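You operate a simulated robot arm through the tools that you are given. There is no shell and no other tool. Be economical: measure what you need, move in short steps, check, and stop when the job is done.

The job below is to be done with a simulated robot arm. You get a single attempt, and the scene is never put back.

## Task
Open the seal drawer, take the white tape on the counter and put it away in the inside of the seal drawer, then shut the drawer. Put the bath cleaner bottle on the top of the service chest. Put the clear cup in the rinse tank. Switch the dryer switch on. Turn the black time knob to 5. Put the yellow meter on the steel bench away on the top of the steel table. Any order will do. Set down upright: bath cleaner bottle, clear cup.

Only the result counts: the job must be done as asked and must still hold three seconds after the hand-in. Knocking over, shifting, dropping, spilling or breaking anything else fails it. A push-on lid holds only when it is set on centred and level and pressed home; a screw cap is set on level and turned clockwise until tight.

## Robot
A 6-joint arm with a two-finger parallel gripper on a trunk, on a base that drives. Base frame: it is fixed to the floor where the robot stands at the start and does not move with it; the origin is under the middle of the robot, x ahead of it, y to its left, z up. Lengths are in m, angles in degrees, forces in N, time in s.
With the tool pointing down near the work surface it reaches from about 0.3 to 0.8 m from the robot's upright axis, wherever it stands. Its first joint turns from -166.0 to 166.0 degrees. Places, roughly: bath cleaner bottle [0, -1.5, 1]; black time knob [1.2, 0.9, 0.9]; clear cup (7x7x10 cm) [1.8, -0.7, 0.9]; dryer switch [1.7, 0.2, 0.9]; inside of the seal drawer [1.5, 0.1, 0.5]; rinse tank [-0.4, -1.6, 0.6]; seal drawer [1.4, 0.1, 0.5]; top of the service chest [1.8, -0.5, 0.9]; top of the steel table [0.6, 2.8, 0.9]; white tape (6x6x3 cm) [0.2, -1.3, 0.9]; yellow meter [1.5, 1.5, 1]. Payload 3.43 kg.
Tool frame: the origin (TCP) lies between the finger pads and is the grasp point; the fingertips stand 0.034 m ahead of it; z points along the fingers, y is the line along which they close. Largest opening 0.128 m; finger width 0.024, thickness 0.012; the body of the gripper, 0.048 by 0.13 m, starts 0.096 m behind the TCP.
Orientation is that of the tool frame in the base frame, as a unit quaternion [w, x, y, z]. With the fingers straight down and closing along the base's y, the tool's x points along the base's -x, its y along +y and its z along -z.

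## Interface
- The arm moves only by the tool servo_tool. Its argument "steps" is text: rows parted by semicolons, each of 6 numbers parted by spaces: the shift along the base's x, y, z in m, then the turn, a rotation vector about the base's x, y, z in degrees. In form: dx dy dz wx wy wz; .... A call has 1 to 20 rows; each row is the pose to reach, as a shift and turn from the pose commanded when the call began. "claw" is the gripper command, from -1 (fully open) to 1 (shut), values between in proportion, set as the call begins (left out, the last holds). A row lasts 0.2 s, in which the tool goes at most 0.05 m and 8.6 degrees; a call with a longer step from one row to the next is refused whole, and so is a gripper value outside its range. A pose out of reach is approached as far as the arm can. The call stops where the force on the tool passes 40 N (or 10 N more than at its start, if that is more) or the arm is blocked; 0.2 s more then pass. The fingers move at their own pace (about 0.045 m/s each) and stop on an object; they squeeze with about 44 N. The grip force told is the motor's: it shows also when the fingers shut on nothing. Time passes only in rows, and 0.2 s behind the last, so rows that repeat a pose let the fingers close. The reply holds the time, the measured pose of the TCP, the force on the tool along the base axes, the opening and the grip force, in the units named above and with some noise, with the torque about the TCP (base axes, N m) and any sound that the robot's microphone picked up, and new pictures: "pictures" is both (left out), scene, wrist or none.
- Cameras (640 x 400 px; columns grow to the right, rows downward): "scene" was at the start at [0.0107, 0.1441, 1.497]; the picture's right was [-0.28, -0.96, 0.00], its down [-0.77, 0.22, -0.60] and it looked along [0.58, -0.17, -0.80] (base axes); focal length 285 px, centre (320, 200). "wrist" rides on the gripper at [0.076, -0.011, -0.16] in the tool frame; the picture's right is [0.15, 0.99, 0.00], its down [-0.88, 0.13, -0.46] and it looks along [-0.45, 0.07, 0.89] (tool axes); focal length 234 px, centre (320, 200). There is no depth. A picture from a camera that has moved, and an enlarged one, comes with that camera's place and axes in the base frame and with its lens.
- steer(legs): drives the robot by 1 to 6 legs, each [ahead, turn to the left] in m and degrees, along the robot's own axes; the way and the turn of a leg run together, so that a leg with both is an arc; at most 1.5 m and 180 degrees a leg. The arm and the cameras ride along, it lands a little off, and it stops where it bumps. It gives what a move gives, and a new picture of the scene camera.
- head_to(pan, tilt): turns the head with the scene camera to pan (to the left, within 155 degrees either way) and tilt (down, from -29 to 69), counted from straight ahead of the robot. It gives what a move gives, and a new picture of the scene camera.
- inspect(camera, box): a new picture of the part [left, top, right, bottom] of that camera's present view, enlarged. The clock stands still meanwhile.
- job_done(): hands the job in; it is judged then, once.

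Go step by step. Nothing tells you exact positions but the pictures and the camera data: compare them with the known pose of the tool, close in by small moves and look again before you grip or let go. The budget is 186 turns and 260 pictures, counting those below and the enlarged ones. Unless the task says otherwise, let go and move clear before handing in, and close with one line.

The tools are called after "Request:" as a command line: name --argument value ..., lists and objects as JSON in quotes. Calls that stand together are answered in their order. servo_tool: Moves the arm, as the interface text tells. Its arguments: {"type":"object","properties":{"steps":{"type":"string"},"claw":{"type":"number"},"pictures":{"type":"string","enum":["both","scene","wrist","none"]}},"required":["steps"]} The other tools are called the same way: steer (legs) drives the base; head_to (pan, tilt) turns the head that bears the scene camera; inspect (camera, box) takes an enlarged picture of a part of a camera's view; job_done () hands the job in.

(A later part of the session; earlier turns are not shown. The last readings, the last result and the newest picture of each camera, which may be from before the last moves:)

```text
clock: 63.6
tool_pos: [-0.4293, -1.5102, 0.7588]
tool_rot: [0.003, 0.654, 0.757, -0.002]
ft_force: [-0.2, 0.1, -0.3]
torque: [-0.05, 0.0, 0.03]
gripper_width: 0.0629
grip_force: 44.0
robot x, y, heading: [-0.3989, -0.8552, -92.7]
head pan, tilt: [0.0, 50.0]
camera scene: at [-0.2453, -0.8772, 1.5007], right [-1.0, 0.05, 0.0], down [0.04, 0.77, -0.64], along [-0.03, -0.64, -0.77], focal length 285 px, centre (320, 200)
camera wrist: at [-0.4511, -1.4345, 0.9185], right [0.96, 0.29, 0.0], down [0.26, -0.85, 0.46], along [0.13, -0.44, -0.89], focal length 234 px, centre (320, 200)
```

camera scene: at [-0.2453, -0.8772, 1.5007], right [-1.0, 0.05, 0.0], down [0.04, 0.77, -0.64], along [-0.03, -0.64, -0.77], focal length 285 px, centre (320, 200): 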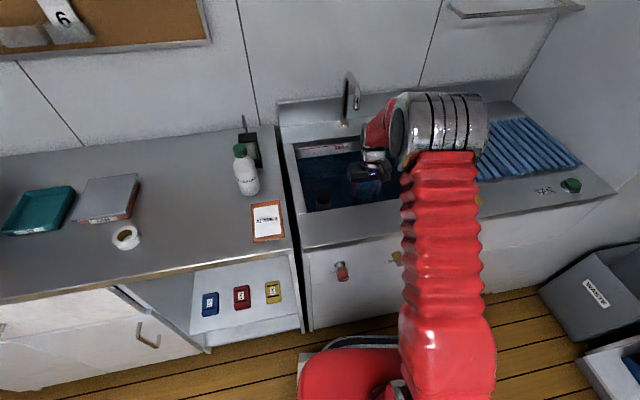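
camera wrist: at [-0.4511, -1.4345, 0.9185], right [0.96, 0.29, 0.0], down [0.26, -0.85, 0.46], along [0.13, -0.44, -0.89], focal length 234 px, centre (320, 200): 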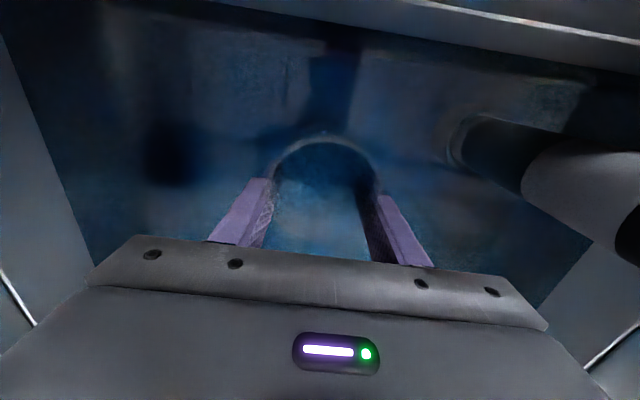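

Request:
servo_tool --steps "0 0 -0.02 0 0 0;0 0 -0.04 0 0 0;0 0 -0.05 0 0 0;0 0 -0.06 0 0 0;0 0 -0.068 0 0 0;0 0 -0.076 0 0 0;0 0 -0.084 0 0 0;0 0 -0.092 0 0 0;0 0 -0.1 0 0 0;0 0 -0.108 0 0 0;0 0 -0.116 0 0 0;0 0 -0.124 0 0 0;0 0 -0.132 0 0 0;0 0 -0.14 0 0 0"

```text
clock: 64.8
tool_pos: [-0.4296, -1.5139, 0.7007]
tool_rot: [0.005, 0.654, 0.756, -0.006]
ft_force: [0.4, 1.0, 4.4]
torque: [0.03, -0.01, 0.0]
gripper_width: 0.0574
grip_force: 44.4
robot x, y, heading: [-0.4016, -0.8507, -92.8]
head pan, tilt: [0.0, 50.0]
stopped in row 5: the force on the tool passed its limit at 51 N (the readings are from after the stop); the commanded pose is now the measured one
camera scene: at [-0.2453, -0.8773, 1.5007], right [-1.0, 0.05, 0.0], down [0.04, 0.77, -0.64], along [-0.03, -0.64, -0.77], focal length 285 px, centre (320, 200)
camera wrist: at [-0.4515, -1.4366, 0.8592], right [0.96, 0.29, 0.0], down [0.26, -0.85, 0.47], along [0.13, -0.45, -0.88], focal length 234 px, centre (320, 200)
```

scene: 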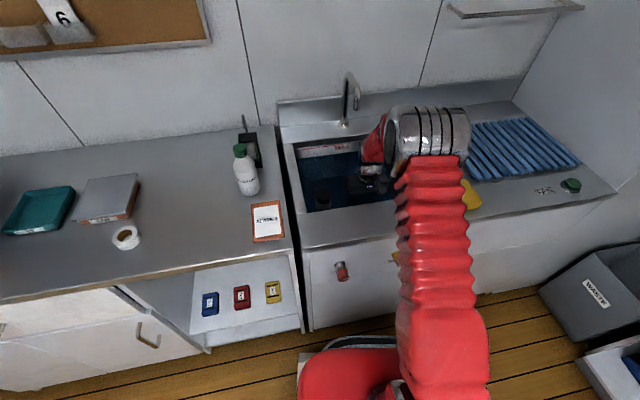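
wrist: 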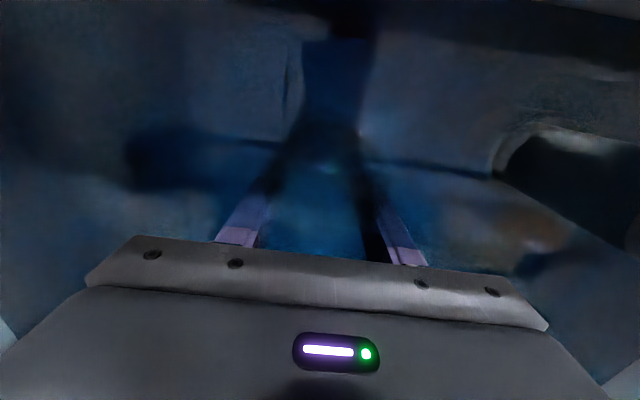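

The cup rests on the tank floor. I'll release and rise straight up.

Request:
servo_tool --steps "0 0 0 0 0 0;0 0 0 0 0 0;0 0 0 0 0 0;0 0 0 0 0 0" --claw -0.6 --pictures "wrist"

Request:
servo_tool --steps "0 0 0.02 0 0 0;0 0 0.05 0 0 0;0 0 0.08 0 0 0;0 0 0.12 0 0 0;0 0 0.16 0 0 0;0 0 0.2 0 0 0;0 0 0.25 0 0 0;0 0 0.3 0 0 0;0 0 0.35 0 0 0;0 0 0.4 0 0 0"

```text
clock: 65.8
tool_pos: [-0.4314, -1.5132, 0.6996]
tool_rot: [0.004, 0.654, 0.756, -0.004]
ft_force: [-0.2, 0.8, 1.0]
torque: [0.0, -0.02, -0.01]
gripper_width: 0.1023
grip_force: 0.1
robot x, y, heading: [-0.3987, -0.8549, -92.8]
head pan, tilt: [0.0, 50.0]
camera wrist: at [-0.4515, -1.4366, 0.8587], right [0.96, 0.29, 0.0], down [0.26, -0.85, 0.47], along [0.13, -0.45, -0.88], focal length 234 px, centre (320, 200)
```

wrist: 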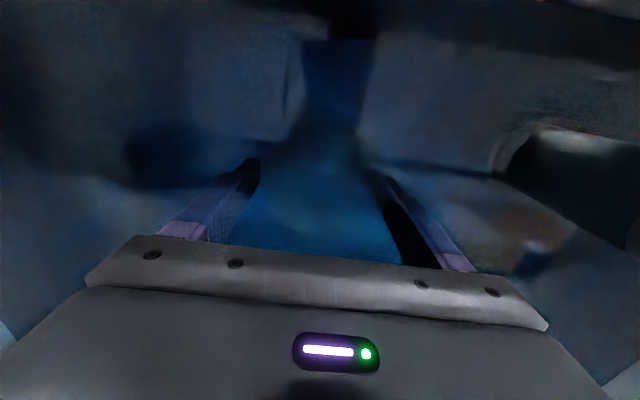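

```text
clock: 68.0
tool_pos: [-0.4302, -1.5145, 1.0977]
tool_rot: [0.005, 0.654, 0.756, -0.005]
ft_force: [-0.4, 0.1, 0.0]
torque: [0.03, -0.02, -0.01]
gripper_width: 0.1025
grip_force: 0.0
robot x, y, heading: [-0.405, -0.851, -92.7]
head pan, tilt: [0.0, 50.0]
camera scene: at [-0.2453, -0.8775, 1.5007], right [-1.0, 0.05, 0.0], down [0.04, 0.77, -0.64], along [-0.03, -0.64, -0.77], focal length 285 px, centre (320, 200)
camera wrist: at [-0.4523, -1.4373, 1.2572], right [0.96, 0.29, 0.0], down [0.26, -0.85, 0.47], along [0.13, -0.45, -0.88], focal length 234 px, centre (320, 200)
```

scene: 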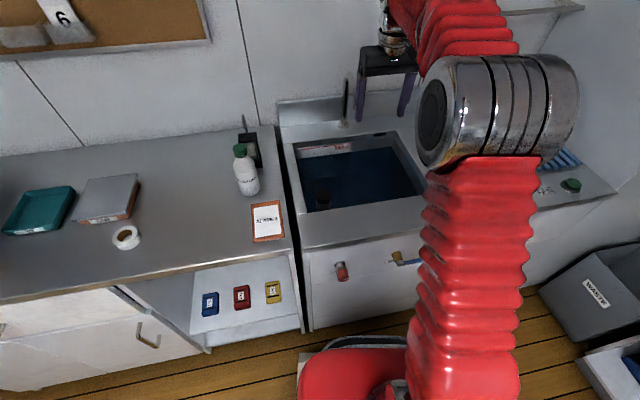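
wrist: 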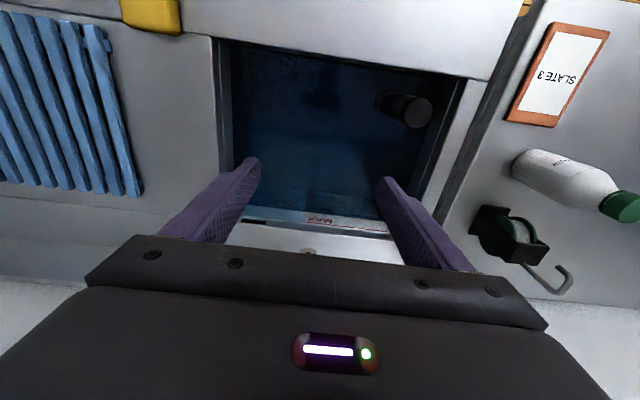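

Request:
inspect --camera "wrist" --box '[210, 30, 480, 230]'

Request:
inspect --camera "scene" --box '[280, 130, 430, 230]'

```text
2.00 times, centred on (345, 130) of wrist
camera zoom: at [-0.4523, -1.4373, 1.2572], right [0.96, 0.29, 0.0], down [0.26, -0.85, 0.47], along [0.13, -0.45, -0.88], focal length 468 px, centre (270, 340)
```

zoom: 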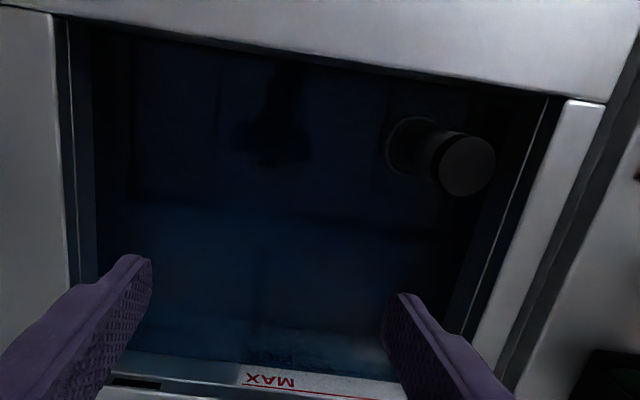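

```text
4.00 times, centred on (355, 180) of scene
camera zoom: at [-0.2453, -0.8775, 1.5007], right [-1.0, 0.05, 0.0], down [0.04, 0.77, -0.64], along [-0.03, -0.64, -0.77], focal length 1138 px, centre (180, 280)
```

zoom: 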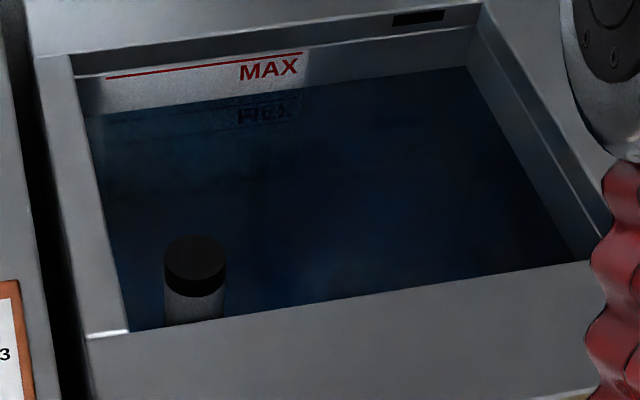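

The cup is submerged and hard to see, but it was set down cleanly. Next the bath cleaner: I'll move the open gripper above it.

Request:
servo_tool --steps "0 0.01 0.03 0 0 0;0.04 0.02 0.05 0 0 0;0.08 0.03 0.06 0 0 0;0.12 0.04 0.06 0 0 0;0.16 0.05 0.06 0 0 0;0.2 0.05 0.06 0 0 0;0.24 0.055 0.06 0 0 0;0.28 0.06 0.06 0 0 0;0.32 0.06 0.06 0 0 0;0.36 0.06 0.06 0 0 0;0.37 0.065 0.06 0 0 0;0.37 0.065 0.06 0 0 0" --claw -1

```text
clock: 70.6
tool_pos: [-0.059, -1.4487, 1.1605]
tool_rot: [0.005, 0.655, 0.756, -0.005]
ft_force: [0.3, 0.1, 0.2]
torque: [0.02, -0.02, 0.01]
gripper_width: 0.1281
grip_force: 0.0
robot x, y, heading: [-0.3995, -0.8534, -93.1]
head pan, tilt: [0.0, 50.0]
camera scene: at [-0.2453, -0.8773, 1.5007], right [-1.0, 0.05, 0.0], down [0.04, 0.77, -0.64], along [-0.03, -0.64, -0.77], focal length 285 px, centre (320, 200)
camera wrist: at [-0.0813, -1.3724, 1.3192], right [0.96, 0.29, 0.0], down [0.26, -0.85, 0.47], along [0.13, -0.45, -0.88], focal length 234 px, centre (320, 200)
```

scene: 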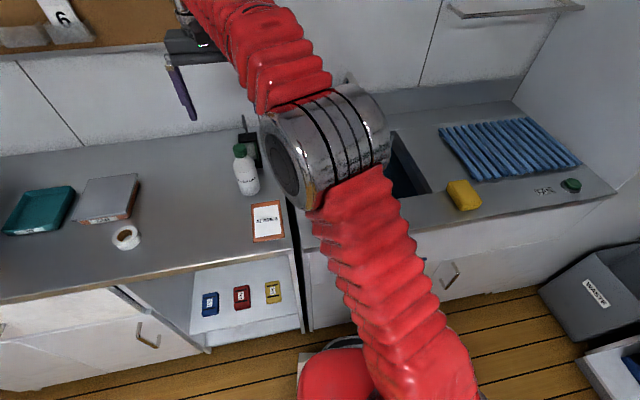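
wrist: 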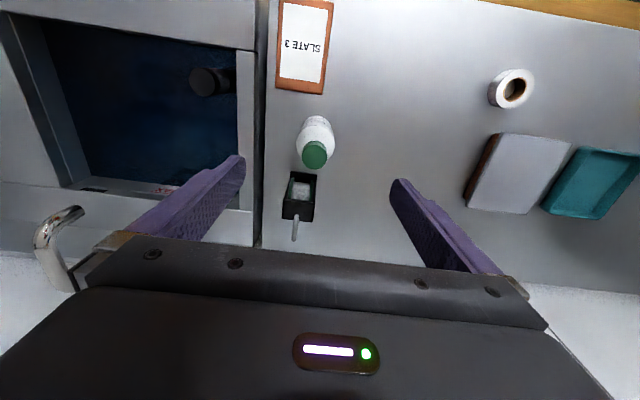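

Bottle axis is at about (-0.063,-1.458). I'll descend around it and check before gripping.

Request:
servo_tool --steps "-0.004 -0.01 -0.04 0 0 0;-0.004 -0.01 -0.08 0 0 0;-0.004 -0.01 -0.12 0 0 0;-0.004 -0.01 -0.16 0 0 0;-0.004 -0.01 -0.18 0 0 0;-0.004 -0.01 -0.19 0 0 0;-0.004 -0.01 -0.19 0 0 0"

Request:
inspect --camera "scene" --box '[180, 90, 320, 210]'

```text
clock: 72.2
tool_pos: [-0.0615, -1.4578, 0.9702]
tool_rot: [0.004, 0.654, 0.757, -0.006]
ft_force: [0.1, 0.6, -0.2]
torque: [0.02, -0.01, -0.02]
gripper_width: 0.128
grip_force: 0.0
robot x, y, heading: [-0.4025, -0.8516, -92.9]
head pan, tilt: [0.0, 50.0]
camera scene: at [-0.2453, -0.8773, 1.5007], right [-1.0, 0.05, 0.0], down [0.04, 0.77, -0.64], along [-0.03, -0.64, -0.77], focal length 285 px, centre (320, 200)
camera wrist: at [-0.0841, -1.3822, 1.1291], right [0.96, 0.29, 0.0], down [0.26, -0.85, 0.47], along [0.13, -0.45, -0.88], focal length 234 px, centre (320, 200)
```

scene: 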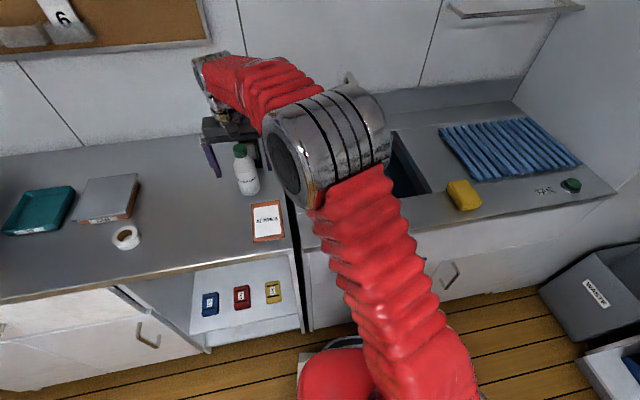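
wrist: 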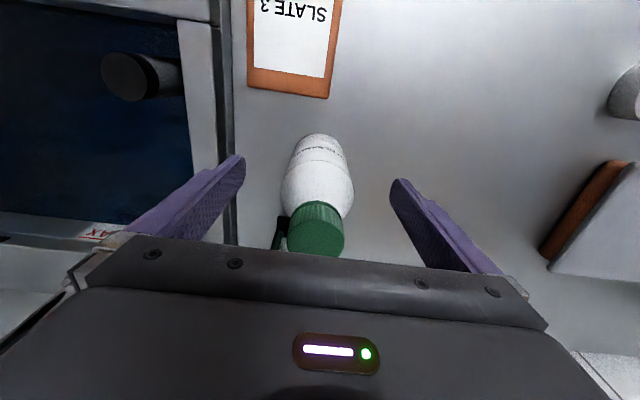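

```text
3.33 times, centred on (250, 150) of scene
camera zoom: at [-0.2453, -0.8773, 1.5007], right [-1.0, 0.05, 0.0], down [0.04, 0.77, -0.64], along [-0.03, -0.64, -0.77], focal length 949 px, centre (553, 367)
```

zoom: 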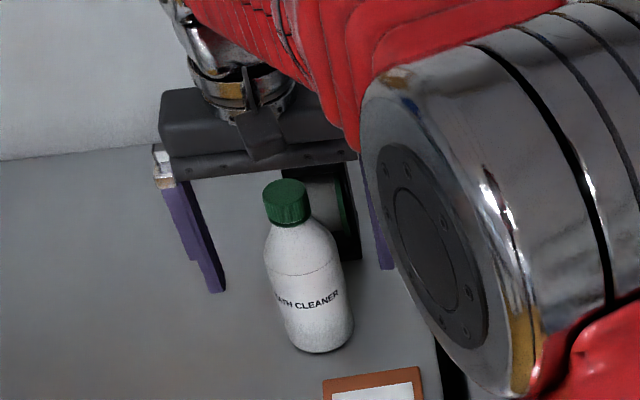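

Request:
servo_tool --steps "-0.004 0.006 -0.01 0 0 0;-0.004 0.006 -0.02 0 0 0;-0.004 0.006 -0.028 0 0 0;-0.004 0.006 -0.028 0 0 0" --pictures "wrist"

Request:
inspect --camera "scene" --box '[180, 90, 320, 210]'

```text
clock: 73.2
tool_pos: [-0.0674, -1.4521, 0.9406]
tool_rot: [0.004, 0.654, 0.756, -0.006]
ft_force: [0.4, -0.3, 0.7]
torque: [0.0, 0.02, -0.01]
gripper_width: 0.1278
grip_force: 0.1
robot x, y, heading: [-0.4017, -0.8486, -92.8]
head pan, tilt: [0.0, 50.0]
camera wrist: at [-0.0893, -1.3757, 1.1002], right [0.96, 0.29, 0.0], down [0.26, -0.85, 0.47], along [0.13, -0.45, -0.88], focal length 234 px, centre (320, 200)
```

wrist: 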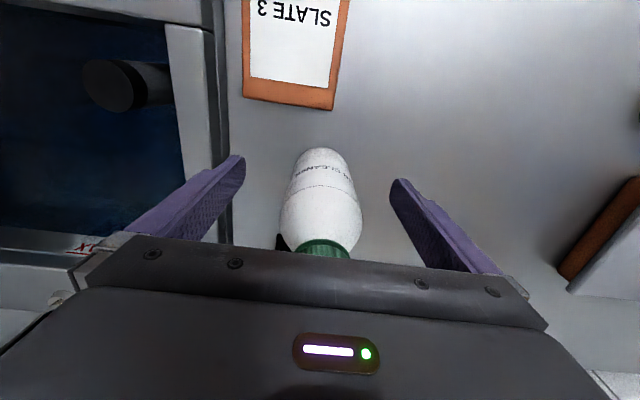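

```text
3.33 times, centred on (250, 150) of scene
camera zoom: at [-0.2453, -0.8773, 1.5007], right [-1.0, 0.05, 0.0], down [0.04, 0.77, -0.64], along [-0.03, -0.64, -0.77], focal length 949 px, centre (553, 367)
```

zoom: 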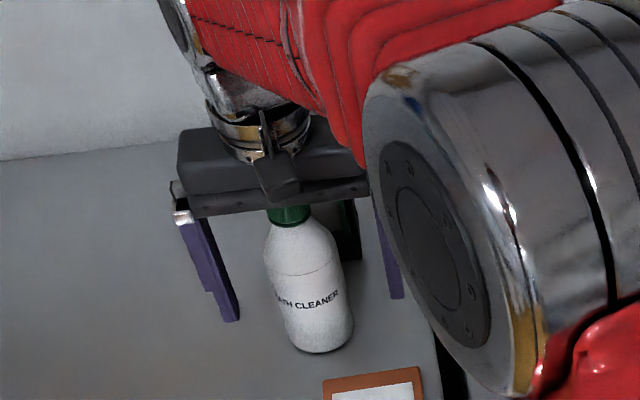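

Fingers straddle the body below the shoulder; gripping.

Request:
servo_tool --steps "0 0 0 0 0 0;0 0 0 0 0 0;0 0 0 0 0 0;0 0 0 0 0 0;0 0 0 0 0 0" --claw 1 --pictures "none"

Request:
servo_tool --steps "0 0 0.02 0 0 0;0 0 0.05 0 0 0;0 0 0.09 0 0 0;0 0 0.13 0 0 0;0 0 0.17 0 0 0;0 0.04 0.2 0 0 0;-0.02 0.08 0.22 0 0 0;-0.05 0.12 0.22 0 0 0;-0.08 0.16 0.22 0 0 0"

```text
clock: 74.4
tool_pos: [-0.067, -1.4516, 0.9412]
tool_rot: [0.004, 0.654, 0.756, -0.005]
ft_force: [1.3, 0.2, 0.8]
torque: [0.01, -0.16, -0.05]
gripper_width: 0.0583
grip_force: 33.6
robot x, y, heading: [-0.4035, -0.8495, -92.8]
head pan, tilt: [0.0, 50.0]
```

```text
clock: 76.4
tool_pos: [-0.1466, -1.2923, 1.1601]
tool_rot: [0.005, 0.653, 0.757, -0.005]
ft_force: [0.0, 0.3, -3.9]
torque: [0.09, 0.01, 0.01]
gripper_width: 0.0581
grip_force: 44.1
robot x, y, heading: [-0.3991, -0.8528, -92.7]
head pan, tilt: [0.0, 50.0]
camera scene: at [-0.2453, -0.8775, 1.5007], right [-1.0, 0.05, 0.0], down [0.04, 0.77, -0.64], along [-0.03, -0.64, -0.77], focal length 285 px, centre (320, 200)
camera wrist: at [-0.1677, -1.2157, 1.3199], right [0.96, 0.29, 0.0], down [0.26, -0.85, 0.47], along [0.13, -0.45, -0.88], focal length 234 px, centre (320, 200)
```

scene: 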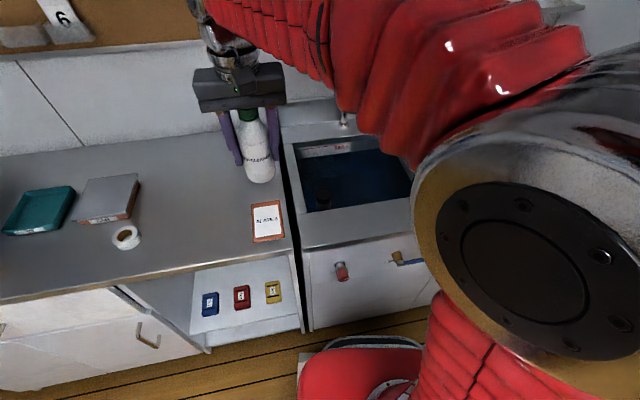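
wrist: 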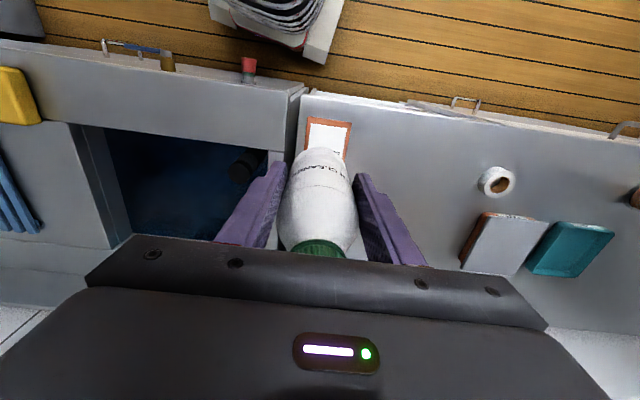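

The bottle is held. I'll center the arm and drive to the chest.

Request:
servo_tool --steps "-0.04 0.01 0 0 0 0;-0.08 0.02 0 0 0 0;-0.12 0.03 0 0 0 0;-0.16 0.04 0 0 0 0;-0.2 0.04 0 0 0 0;-0.24 0.04 0 0 0 0" --pictures "none"

Request:
steer --legs '[[-0.32, 0], [0, 91], [1.2, 0]]'

```text
clock: 77.8
tool_pos: [-0.3895, -1.253, 1.1622]
tool_rot: [0.005, 0.654, 0.757, -0.006]
ft_force: [-0.5, 0.4, -2.7]
torque: [0.02, -0.02, 0.0]
gripper_width: 0.0577
grip_force: 44.5
robot x, y, heading: [-0.3994, -0.8504, -92.8]
head pan, tilt: [0.0, 50.0]
```

```text
clock: 93.7
tool_pos: [1.2187, -0.5398, 1.1624]
tool_rot: [0.007, -0.08, 0.997, 0.0]
ft_force: [0.1, -0.1, -2.1]
torque: [0.01, 0.05, 0.03]
gripper_width: 0.0579
grip_force: 44.1
robot x, y, heading: [0.8145, -0.5607, -1.8]
head pan, tilt: [0.0, 50.0]
camera scene: at [0.8396, -0.4012, 1.5007], right [-0.04, -1.0, 0.0], down [-0.77, 0.03, -0.64], along [0.64, -0.02, -0.77], focal length 285 px, centre (320, 200)
```

scene: 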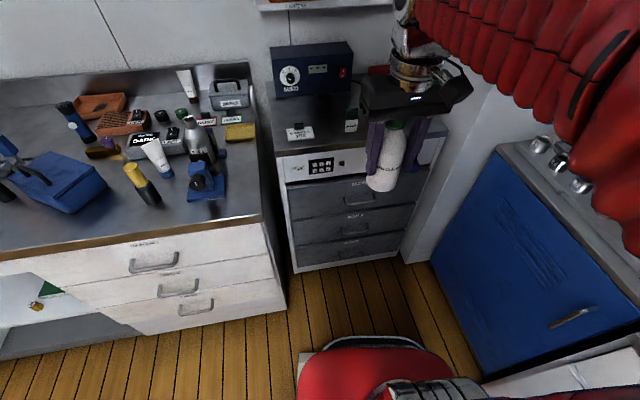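

Request:
steer --legs '[[0.31, 0]]'

Request:
servo_tool --steps "0.04 -0.01 0 0 0 -3;0.08 -0.02 0 0 0 -6;0.12 -0.03 0 0 0 -9;0.16 -0.05 0 0 0 -9;0.19 -0.07 0 0 0 -9;0.22 -0.09 0 0 0 -9;0.22 -0.09 0 0 0 -9"

```text
clock: 96.2
tool_pos: [1.5259, -0.5521, 1.1626]
tool_rot: [0.006, -0.08, 0.997, 0.0]
ft_force: [0.4, -0.8, -3.0]
torque: [-0.03, 0.06, 0.0]
gripper_width: 0.0576
grip_force: 43.4
robot x, y, heading: [1.1249, -0.5727, -2.0]
head pan, tilt: [0.0, 50.0]
camera scene: at [1.1477, -0.4122, 1.5007], right [-0.04, -1.0, 0.0], down [-0.77, 0.03, -0.64], along [0.64, -0.02, -0.77], focal length 285 px, centre (320, 200)
```

scene: 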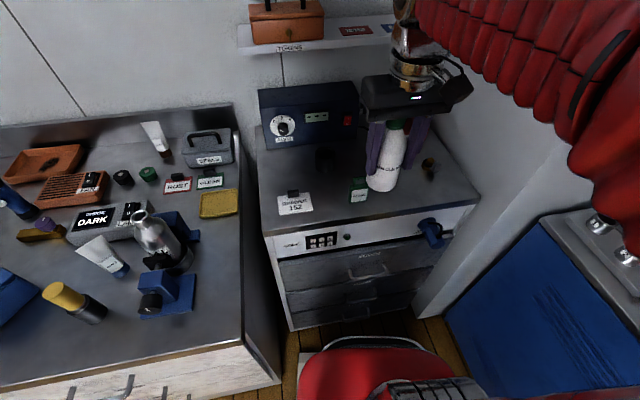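

```text
clock: 97.8
tool_pos: [1.7471, -0.6421, 1.1645]
tool_rot: [0.008, -0.001, 1.0, -0.001]
ft_force: [0.0, 0.1, -2.7]
torque: [-0.03, 0.04, 0.0]
gripper_width: 0.0579
grip_force: 44.0
robot x, y, heading: [1.1239, -0.5694, -2.1]
head pan, tilt: [0.0, 50.0]
camera scene: at [1.148, -0.4122, 1.5007], right [-0.04, -1.0, 0.0], down [-0.77, 0.03, -0.64], along [0.64, -0.02, -0.77], focal length 285 px, centre (320, 200)
camera wrist: at [1.6695, -0.6533, 1.3236], right [-0.15, 0.99, 0.0], down [0.87, 0.13, 0.47], along [0.46, 0.07, -0.88], focal length 234 px, centre (320, 200)
```

scene: 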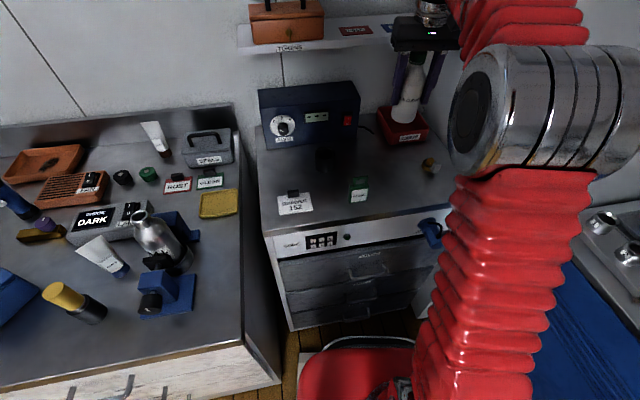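
wrist: 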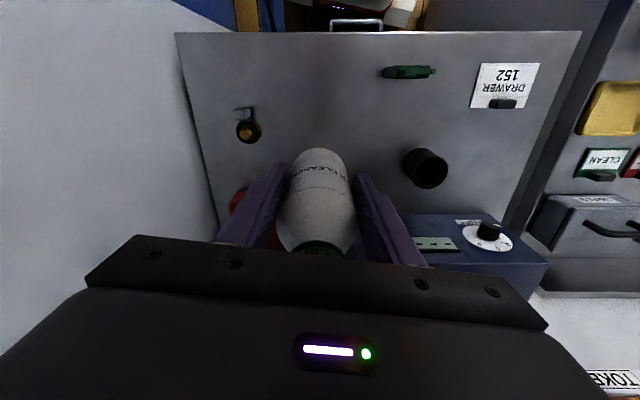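

The spot under the bottle is clear. I'll lower until contact.

Request:
servo_tool --steps "0 0 -0.04 0 0 0;0 0 -0.08 0 0 0;0 0 -0.12 0 0 0;0 0 -0.14 0 0 0;0 0 -0.148 0 0 0;0 0 -0.154 0 0 0;0 0 -0.16 0 0 0;0 0 -0.165 0 0 0;0 0 -0.17 0 0 0;0 0 -0.175 0 0 0;0 0 -0.18 0 0 0;0 0 -0.185 0 0 0;0 0 -0.19 0 0 0;0 0 -0.195 0 0 0;0 0 -0.2 0 0 0;0 0 -0.205 0 0 0;0 0 -0.21 0 0 0;0 0 -0.215 0 0 0"

```text
clock: 100.6
tool_pos: [1.7474, -0.6426, 0.9804]
tool_rot: [0.011, -0.002, 1.0, -0.002]
ft_force: [-1.6, -0.2, 4.6]
torque: [0.13, 0.01, 0.03]
gripper_width: 0.0577
grip_force: 44.1
robot x, y, heading: [1.1264, -0.5676, -2.2]
head pan, tilt: [0.0, 50.0]
stopped in row 13: the force on the tool passed its limit at 46 N (the readings are from after the stop); the commanded pose is now the measured one
camera scene: at [1.1477, -0.4122, 1.5007], right [-0.04, -1.0, 0.0], down [-0.77, 0.03, -0.64], along [0.64, -0.02, -0.77], focal length 285 px, centre (320, 200)
camera wrist: at [1.6695, -0.6528, 1.1392], right [-0.15, 0.99, -0.01], down [0.87, 0.13, 0.47], along [0.47, 0.07, -0.88], focal length 234 px, centre (320, 200)
```

scene: 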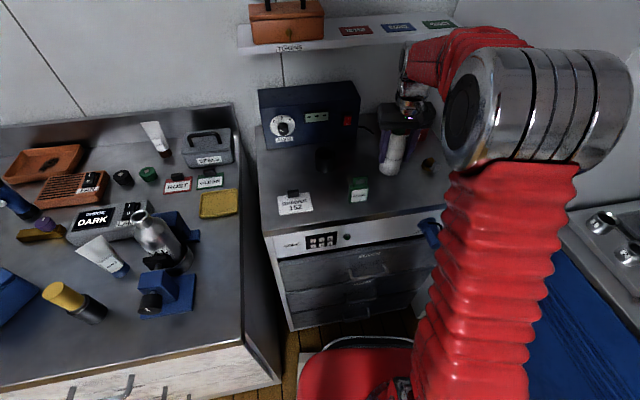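
wrist: 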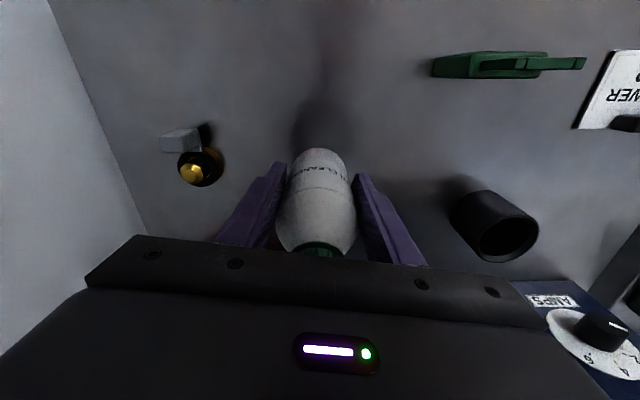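

The bottle stands on the chest; releasing and rising.

Request:
servo_tool --steps "0 0 0 0 0 0;0 0 0 0 0 0;0 0 0 0 0 0;0 0 0 0 0 0;0 0 0.001 0 0 0" --claw -1 --pictures "none"

Request:
servo_tool --steps "0 0 0.02 0 0 0;0 0 0.05 0 0 0;0 0 0.09 0 0 0;0 0 0.13 0 0 0;-0.02 0.02 0.16 0 0 0;-0.05 0.05 0.18 0 0 0;-0.09 0.07 0.18 0 0 0;-0.13 0.09 0.18 0 0 0;-0.17 0.1 0.18 0 0 0"

```text
clock: 101.8
tool_pos: [1.7476, -0.6414, 0.9812]
tool_rot: [0.011, -0.001, 1.0, -0.002]
ft_force: [0.6, 0.1, -0.6]
torque: [-0.02, -0.02, -0.01]
gripper_width: 0.128
grip_force: 0.0
robot x, y, heading: [1.1226, -0.5706, -2.1]
head pan, tilt: [0.0, 50.0]
```

```text
clock: 103.8
tool_pos: [1.578, -0.5429, 1.1602]
tool_rot: [0.009, -0.001, 1.0, -0.001]
ft_force: [-0.1, 0.7, -0.2]
torque: [0.0, 0.04, -0.01]
gripper_width: 0.1282
grip_force: 0.1
robot x, y, heading: [1.1244, -0.5747, -2.0]
head pan, tilt: [0.0, 50.0]
camera scene: at [1.148, -0.4122, 1.5007], right [-0.04, -1.0, 0.0], down [-0.77, 0.03, -0.64], along [0.64, -0.02, -0.77], focal length 285 px, centre (320, 200)
camera wrist: at [1.4995, -0.5533, 1.3187], right [-0.15, 0.99, -0.01], down [0.87, 0.13, 0.47], along [0.47, 0.07, -0.88], focal length 234 px, centre (320, 200)
```

scene: 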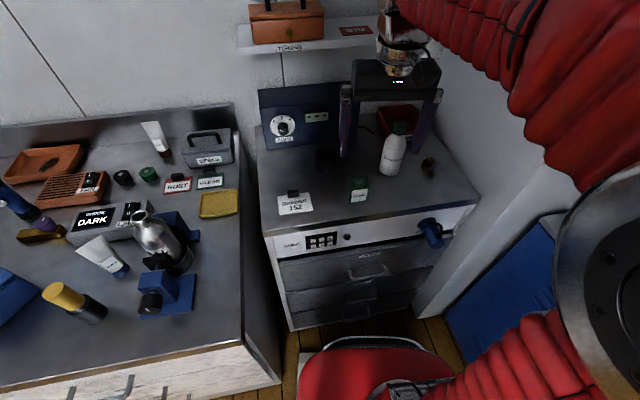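
wrist: 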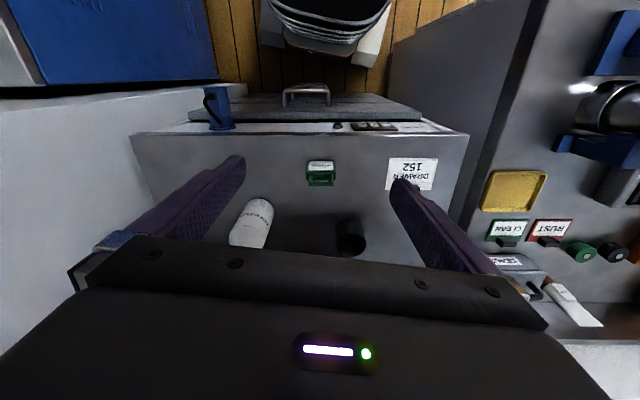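

The bottle stands upright on the chest. Next I'll back off and go stand in front of the seal drawer.

Request:
steer --legs '[[-0.58, 0], [0, 90], [0.62, 0], [0, -88]]'

Request:
head_to --pan 0 --tilt 45

```text
clock: 123.1
tool_pos: [1.0148, 0.1252, 1.1615]
tool_rot: [0.011, -0.018, 1.0, -0.002]
ft_force: [-0.5, -0.1, -0.3]
torque: [-0.03, -0.01, 0.03]
gripper_width: 0.1281
grip_force: 0.2
robot x, y, heading: [0.5653, 0.116, 0.2]
head pan, tilt: [0.0, 50.0]
camera scene: at [0.5787, 0.2714, 1.5008], right [0.0, -1.0, 0.0], down [-0.77, 0.0, -0.64], along [0.64, 0.0, -0.77], focal length 285 px, centre (320, 200)
```

scene: 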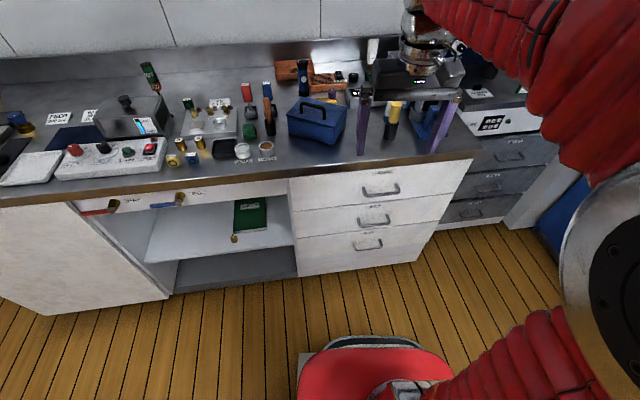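

```text
clock: 123.8
tool_pos: [1.0136, 0.1252, 1.1607]
tool_rot: [0.011, -0.019, 1.0, -0.001]
ft_force: [0.3, 0.1, -0.1]
torque: [0.03, 0.01, -0.02]
gripper_width: 0.128
grip_force: 0.0
robot x, y, heading: [0.5629, 0.1134, 0.1]
head pan, tilt: [0.0, 45.0]
camera scene: at [0.5829, 0.2714, 1.5076], right [0.0, -1.0, 0.0], down [-0.71, 0.0, -0.71], along [0.71, 0.0, -0.71], focal length 285 px, centre (320, 200)
```

scene: 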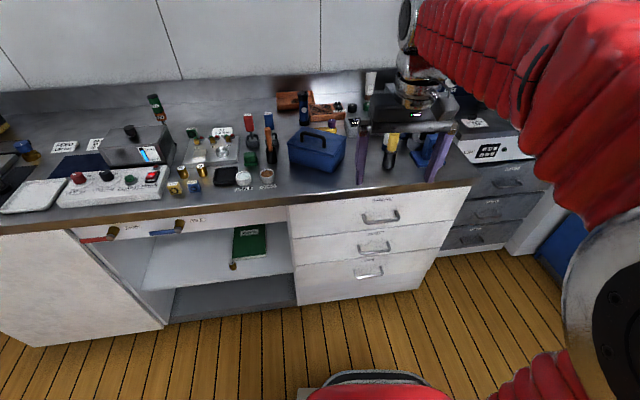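

Request:
inspect --camera "scene" --box '[280, 170, 480, 310]'

```text
2.86 times, centred on (380, 240) of scene
camera zoom: at [0.5829, 0.2714, 1.5076], right [0.0, -1.0, 0.0], down [-0.71, 0.0, -0.71], along [0.71, 0.0, -0.71], focal length 813 px, centre (149, 86)
```

zoom: 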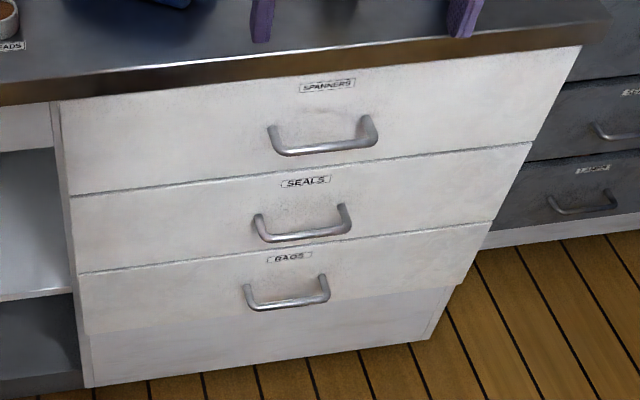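

The SEALS drawer's handle bar is near (1.225, 0.054, 0.578), with furniture yawed about 7.7°. I'll turn the hand so it closes vertically, then pitch it forward.

Request:
servo_tool --steps "0 -0.01 0 0 0 8;-0.01 -0.02 0 0 0 16;-0.02 -0.03 0 0 0 24;-0.03 -0.04 0 0 0 32;-0.04 -0.05 0 0 0 40;-0.05 -0.06 0 0 0 48;-0.06 -0.07 0 0 0 56;-0.07 -0.08 0 0 0 64;-0.08 -0.08 0 0 0 72;-0.08 -0.08 0 0 0 80;-0.08 -0.08 0 0 0 88;-0.08 -0.08 0 0 0 95;-0.08 -0.08 0 0 0 95" --claw 0.1 --pictures "none"

Request:
servo_tool --steps "0 0 -0.03 0 -7 0;0 0 -0.07 0 -14 0;0 0 -0.11 0 -21 0;0 0 -0.15 0 -28 0;0 0 -0.19 0 -35 0;0 0 -0.23 0 -42 0;0 0 -0.27 0 -49 0;0 0 -0.31 0 -56 0;0 0 -0.35 0 -63 0;0 0 -0.35 0 -68 0;0 0 -0.35 0 -68 0"

```text
clock: 126.6
tool_pos: [0.9344, 0.0456, 1.1603]
tool_rot: [-0.008, 0.75, -0.661, -0.006]
ft_force: [0.1, 1.1, 0.1]
torque: [0.0, 0.01, -0.03]
gripper_width: 0.0579
grip_force: 0.0
robot x, y, heading: [0.5601, 0.1156, 0.1]
head pan, tilt: [0.0, 45.0]
```

```text
clock: 129.0
tool_pos: [1.0236, 0.0793, 1.0635]
tool_rot: [-0.299, 0.663, -0.593, 0.345]
ft_force: [0.8, -0.1, 0.3]
torque: [-0.01, 0.0, -0.02]
gripper_width: 0.0576
grip_force: 0.1
out of reach, approached as far as the arm can: row 5, 6, 7, 8, 9, 10, 11
robot x, y, heading: [0.5593, 0.1161, 0.2]
head pan, tilt: [0.0, 45.0]
camera scene: at [0.5827, 0.2714, 1.5077], right [0.0, -1.0, 0.0], down [-0.71, 0.0, -0.71], along [0.71, 0.0, -0.71], focal length 285 px, centre (320, 200)
camera wrist: at [0.9051, 0.0085, 1.1735], right [-0.57, -0.26, -0.78], down [-0.5, 0.86, 0.07], along [0.66, 0.43, -0.62], focal length 234 px, centre (320, 200)
```

scene: 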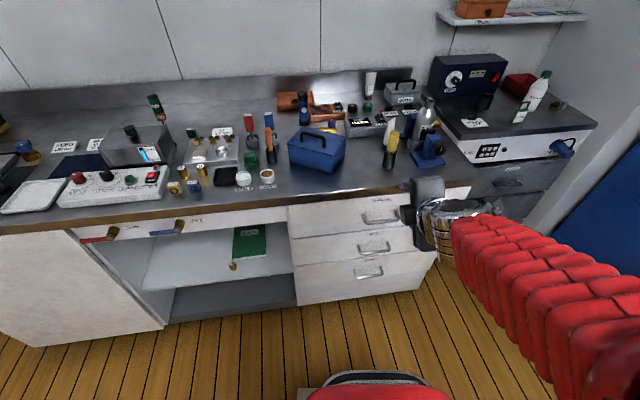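
wrist: 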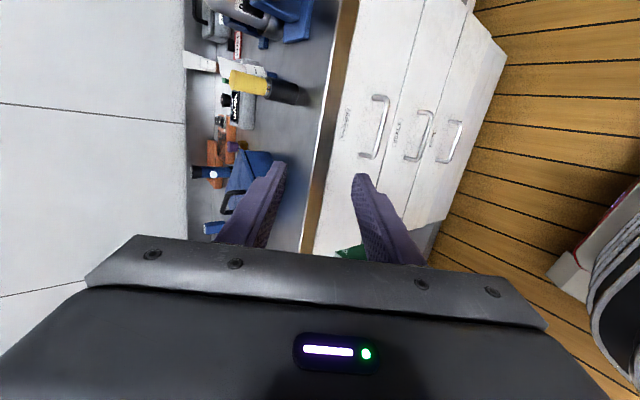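

The pose was too close to the robot for that pitch. I'll move out and down toward a spot in front of the handle.

Request:
servo_tool --steps "0.04 0 -0.02 0 0 0;0.08 0 -0.04 0 0 0;0.11 0 -0.07 0 0 0;0.13 0 -0.1 0 0 0;0.14 0 -0.14 0 0 0;0.15 0 -0.18 0 0 0;0.15 0 -0.21 0 0 0;0.15 0 -0.23 0 0 0;0.15 0 -0.23 0 0 0"

```text
clock: 131.0
tool_pos: [1.1659, 0.0856, 0.8359]
tool_rot: [-0.298, 0.664, -0.594, 0.344]
ft_force: [0.7, -0.1, -0.6]
torque: [0.0, 0.01, -0.05]
gripper_width: 0.0575
grip_force: 0.0
out of reach, approached as far as the arm can: row 1, 2
robot x, y, heading: [0.5641, 0.1169, 0.3]
head pan, tilt: [0.0, 45.0]
camera scene: at [0.5831, 0.2714, 1.5077], right [0.0, -1.0, 0.0], down [-0.71, 0.0, -0.71], along [0.71, 0.0, -0.71], focal length 285 px, centre (320, 200)
camera wrist: at [1.0484, 0.0134, 0.9472], right [-0.57, -0.26, -0.78], down [-0.5, 0.86, 0.07], along [0.66, 0.43, -0.62], focal length 234 px, centre (320, 200)
```

scene: 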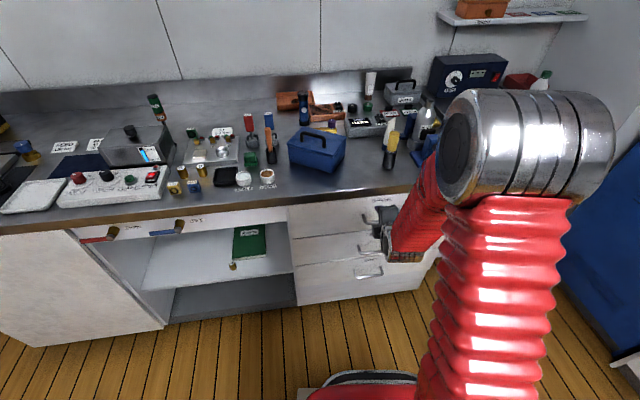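
wrist: 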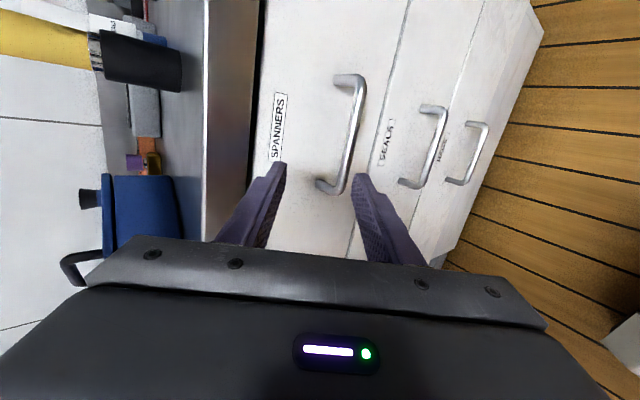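

Request:
servo_tool --steps "-0.04 -0.01 -0.01 0 -3 0;-0.07 -0.02 -0.04 0 -6 1;-0.07 -0.025 -0.08 0 -10 2;-0.07 -0.03 -0.12 0 -14 4;-0.07 -0.036 -0.16 0 -18 5;-0.07 -0.036 -0.2 0 -22 6;-0.07 -0.036 -0.23 0 -25 7;-0.07 -0.036 -0.25 0 -28 8;-0.06 -0.036 -0.258 0 -30 8;-0.06 -0.036 -0.258 0 -30 8"

```text
clock: 133.2
tool_pos: [1.1052, 0.0499, 0.5812]
tool_rot: [-0.465, 0.592, -0.449, 0.482]
ft_force: [0.3, -0.1, 0.3]
torque: [0.0, -0.01, 0.01]
gripper_width: 0.0574
grip_force: 0.1
robot x, y, heading: [0.5611, 0.1134, 0.1]
head pan, tilt: [0.0, 45.0]
camera scene: at [0.5831, 0.2714, 1.5077], right [0.0, -1.0, 0.0], down [-0.71, 0.0, -0.71], along [0.71, 0.0, -0.71], focal length 285 px, centre (320, 200)
camera wrist: at [0.9598, -0.0405, 0.6203], right [-0.06, -0.31, -0.95], down [-0.58, 0.79, -0.22], along [0.81, 0.53, -0.23], focal length 234 px, centre (320, 200)
```

scene: 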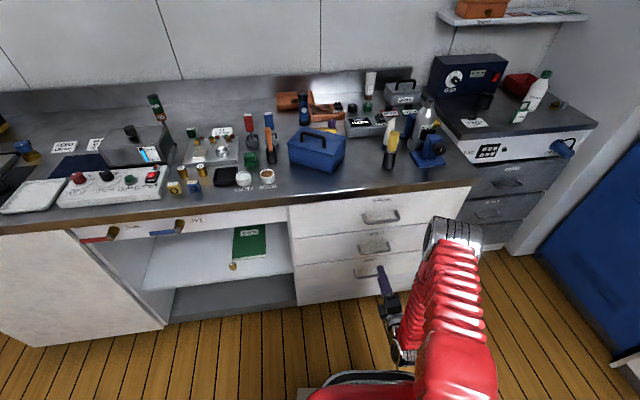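
wrist: 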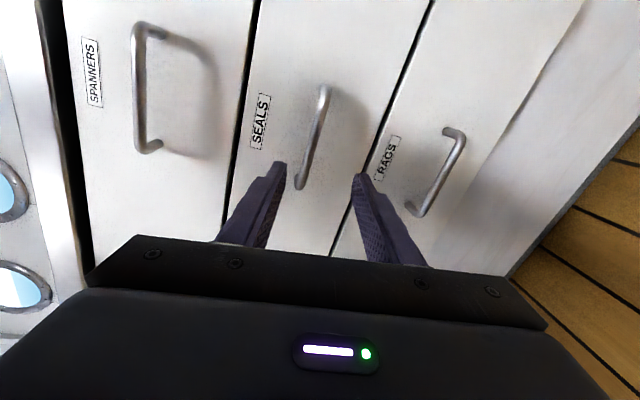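

The handle bar is right in line with the fingers at z≈0.581. I'll advance onto it.

Request:
servo_tool --steps "0.03 0.002 0 0 0 0;0.06 0.004 0 0 0 0;0.08 0.006 0 0 0 0;0.095 0.008 0 0 0 0;0.095 0.008 0 0 0 0" --pictures "wrist"

```text
clock: 134.4
tool_pos: [1.2012, 0.0577, 0.5788]
tool_rot: [-0.463, 0.592, -0.449, 0.483]
ft_force: [1.0, 0.3, 0.6]
torque: [0.03, 0.0, -0.03]
gripper_width: 0.0576
grip_force: 0.0
robot x, y, heading: [0.5611, 0.1141, 0.2]
head pan, tilt: [0.0, 45.0]
camera wrist: at [1.0549, -0.0314, 0.619], right [-0.06, -0.31, -0.95], down [-0.58, 0.79, -0.22], along [0.81, 0.53, -0.23], focal length 234 px, centre (320, 200)
```

wrist: 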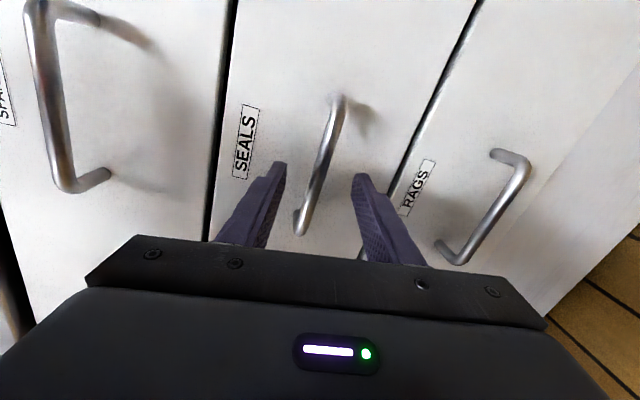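

Request:
servo_tool --steps "0.008 0.001 0.001 0 0 0;0.016 0.002 0.001 0 0 0;0.024 0.003 0.001 0 0 0;0.03 0.003 0.001 0 0 0" --pictures "wrist"

```text
clock: 135.3
tool_pos: [1.225, 0.0593, 0.5781]
tool_rot: [-0.465, 0.591, -0.451, 0.481]
ft_force: [-16.0, -3.0, 5.9]
torque: [0.22, -0.82, 0.23]
gripper_width: 0.06
grip_force: 2.4
robot x, y, heading: [0.5574, 0.1173, 0.4]
head pan, tilt: [0.0, 45.0]
stopped in row 4: the force on the tool passed its limit at 54 N (the readings are from after the stop); the commanded pose is now the measured one
camera wrist: at [1.0787, -0.0294, 0.6182], right [-0.07, -0.3, -0.95], down [-0.58, 0.79, -0.21], along [0.81, 0.53, -0.23], focal length 234 px, centre (320, 200)
```

wrist: 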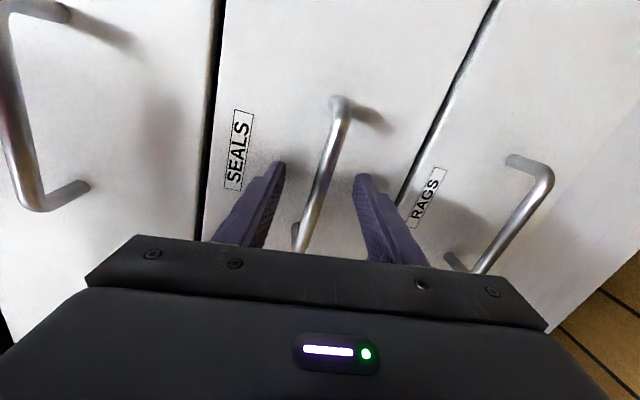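

Fingertips touched the drawer front; I'll back 6 mm and close on the bar.

Request:
servo_tool --steps "-0.006 0 0 0 0 0;-0.006 0 0 0 0 0;-0.006 0 0 0 0 0;-0.006 0 0 0 0 0;-0.006 0 0 0 0 0" --claw 1 --pictures "wrist"

```text
clock: 136.6
tool_pos: [1.221, 0.0609, 0.5807]
tool_rot: [-0.465, 0.591, -0.449, 0.482]
ft_force: [-0.5, 4.6, 25.2]
torque: [1.13, 0.1, -0.01]
gripper_width: 0.0152
grip_force: 44.8
robot x, y, heading: [0.5626, 0.1157, 0.1]
head pan, tilt: [0.0, 45.0]
camera wrist: at [1.0743, -0.0291, 0.6197], right [-0.06, -0.3, -0.95], down [-0.58, 0.79, -0.21], along [0.81, 0.53, -0.22], focal length 234 px, centre (320, 200)
```

wrist: 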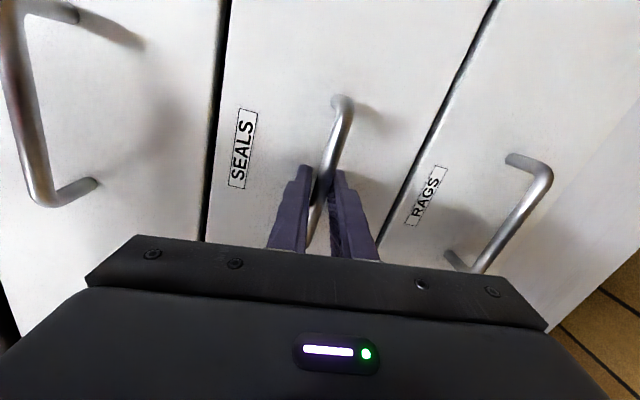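

Request:
servo_tool --steps "-0.02 -0.003 0.002 0 0 0;-0.04 -0.005 0.002 0 0 0;-0.07 -0.009 0.002 0 0 0;-0.1 -0.013 0.002 0 0 0;-0.13 -0.017 0.002 0 0 0;-0.16 -0.021 0.002 0 0 0;-0.18 -0.024 0.002 0 0 0"

```text
clock: 138.2
tool_pos: [1.039, 0.0357, 0.58]
tool_rot: [-0.464, 0.591, -0.451, 0.482]
ft_force: [4.1, -31.0, 21.0]
torque: [1.15, 0.16, -0.86]
gripper_width: 0.0149
grip_force: 45.2
robot x, y, heading: [0.5652, 0.1175, 0.3]
head pan, tilt: [0.0, 45.0]
camera scene: at [0.5826, 0.271, 1.5077], right [0.0, -1.0, 0.0], down [-0.71, 0.0, -0.71], along [0.71, 0.0, -0.71], focal length 285 px, centre (320, 200)
camera wrist: at [0.8918, -0.0545, 0.6202], right [-0.07, -0.3, -0.95], down [-0.57, 0.79, -0.21], along [0.82, 0.53, -0.23], focal length 234 px, centre (320, 200)
```

scene: 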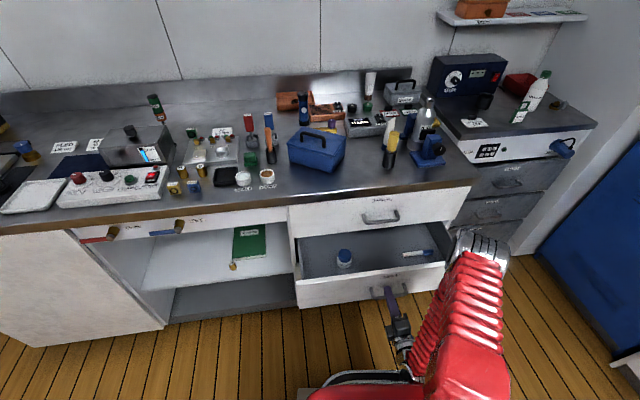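
wrist: 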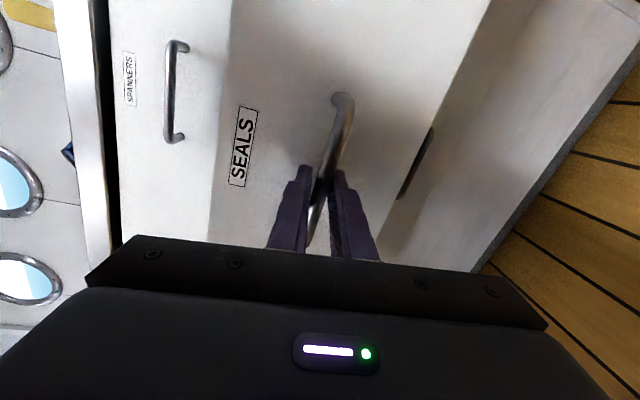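

The drawer is open 18 cm with a jar and a tool inside at its sides. I'll pull a bit more, following its true slide direction, then release.

Request:
servo_tool --steps "0 -0.012 0 0 0 0;-0.03 -0.018 0 0 0 0;-0.06 -0.024 0 0 0 0;-0.06 -0.024 0 0 0 0" --pictures "none"

Request:
servo_tool --steps "0 0 0 0 0 0;0 0 0 0 0 0;0 0 0 0 0 0" --claw 0.1

```text
clock: 138.6
tool_pos: [1.0354, 0.0326, 0.5801]
tool_rot: [-0.472, 0.595, -0.448, 0.472]
ft_force: [-0.9, 1.7, 3.2]
torque: [1.32, 0.22, -0.36]
gripper_width: 0.0147
grip_force: 44.7
robot x, y, heading: [0.5599, 0.1129, 0.4]
head pan, tilt: [0.0, 45.0]
stopped in row 2: the force on the tool passed its limit at 58 N (the readings are from after the stop); the commanded pose is now the measured one
```

```text
clock: 139.4
tool_pos: [1.0367, 0.0333, 0.5801]
tool_rot: [-0.471, 0.595, -0.447, 0.473]
ft_force: [0.2, 0.6, 0.6]
torque: [-0.02, -0.02, 0.04]
gripper_width: 0.0576
grip_force: 0.0
robot x, y, heading: [0.5641, 0.1141, 0.0]
head pan, tilt: [0.0, 45.0]
camera scene: at [0.5829, 0.2714, 1.5077], right [0.0, -1.0, 0.0], down [-0.71, 0.0, -0.71], along [0.71, 0.0, -0.71], focal length 285 px, centre (320, 200)
camera wrist: at [0.8918, -0.0598, 0.62], right [-0.06, -0.3, -0.95], down [-0.59, 0.78, -0.2], along [0.8, 0.55, -0.23], focal length 234 px, centre (320, 200)
```

scene: 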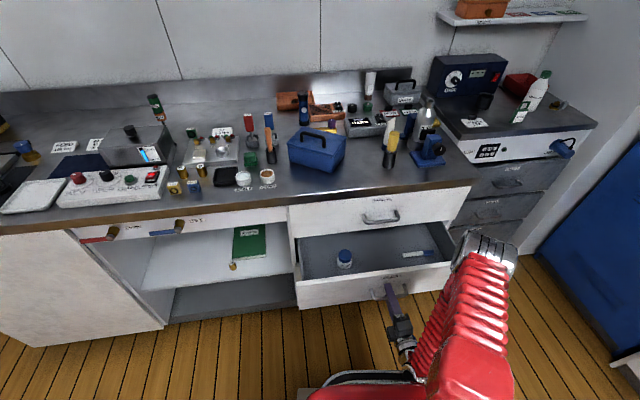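
wrist: 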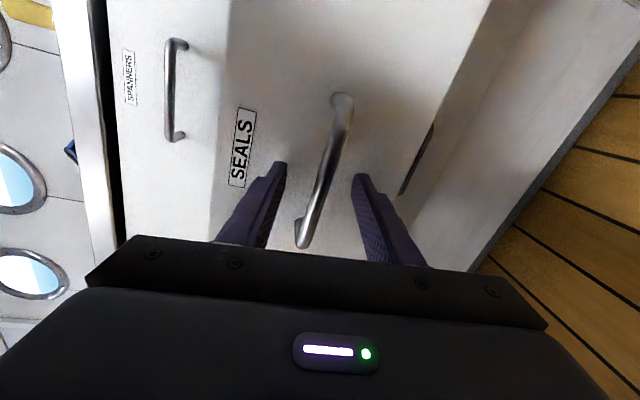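

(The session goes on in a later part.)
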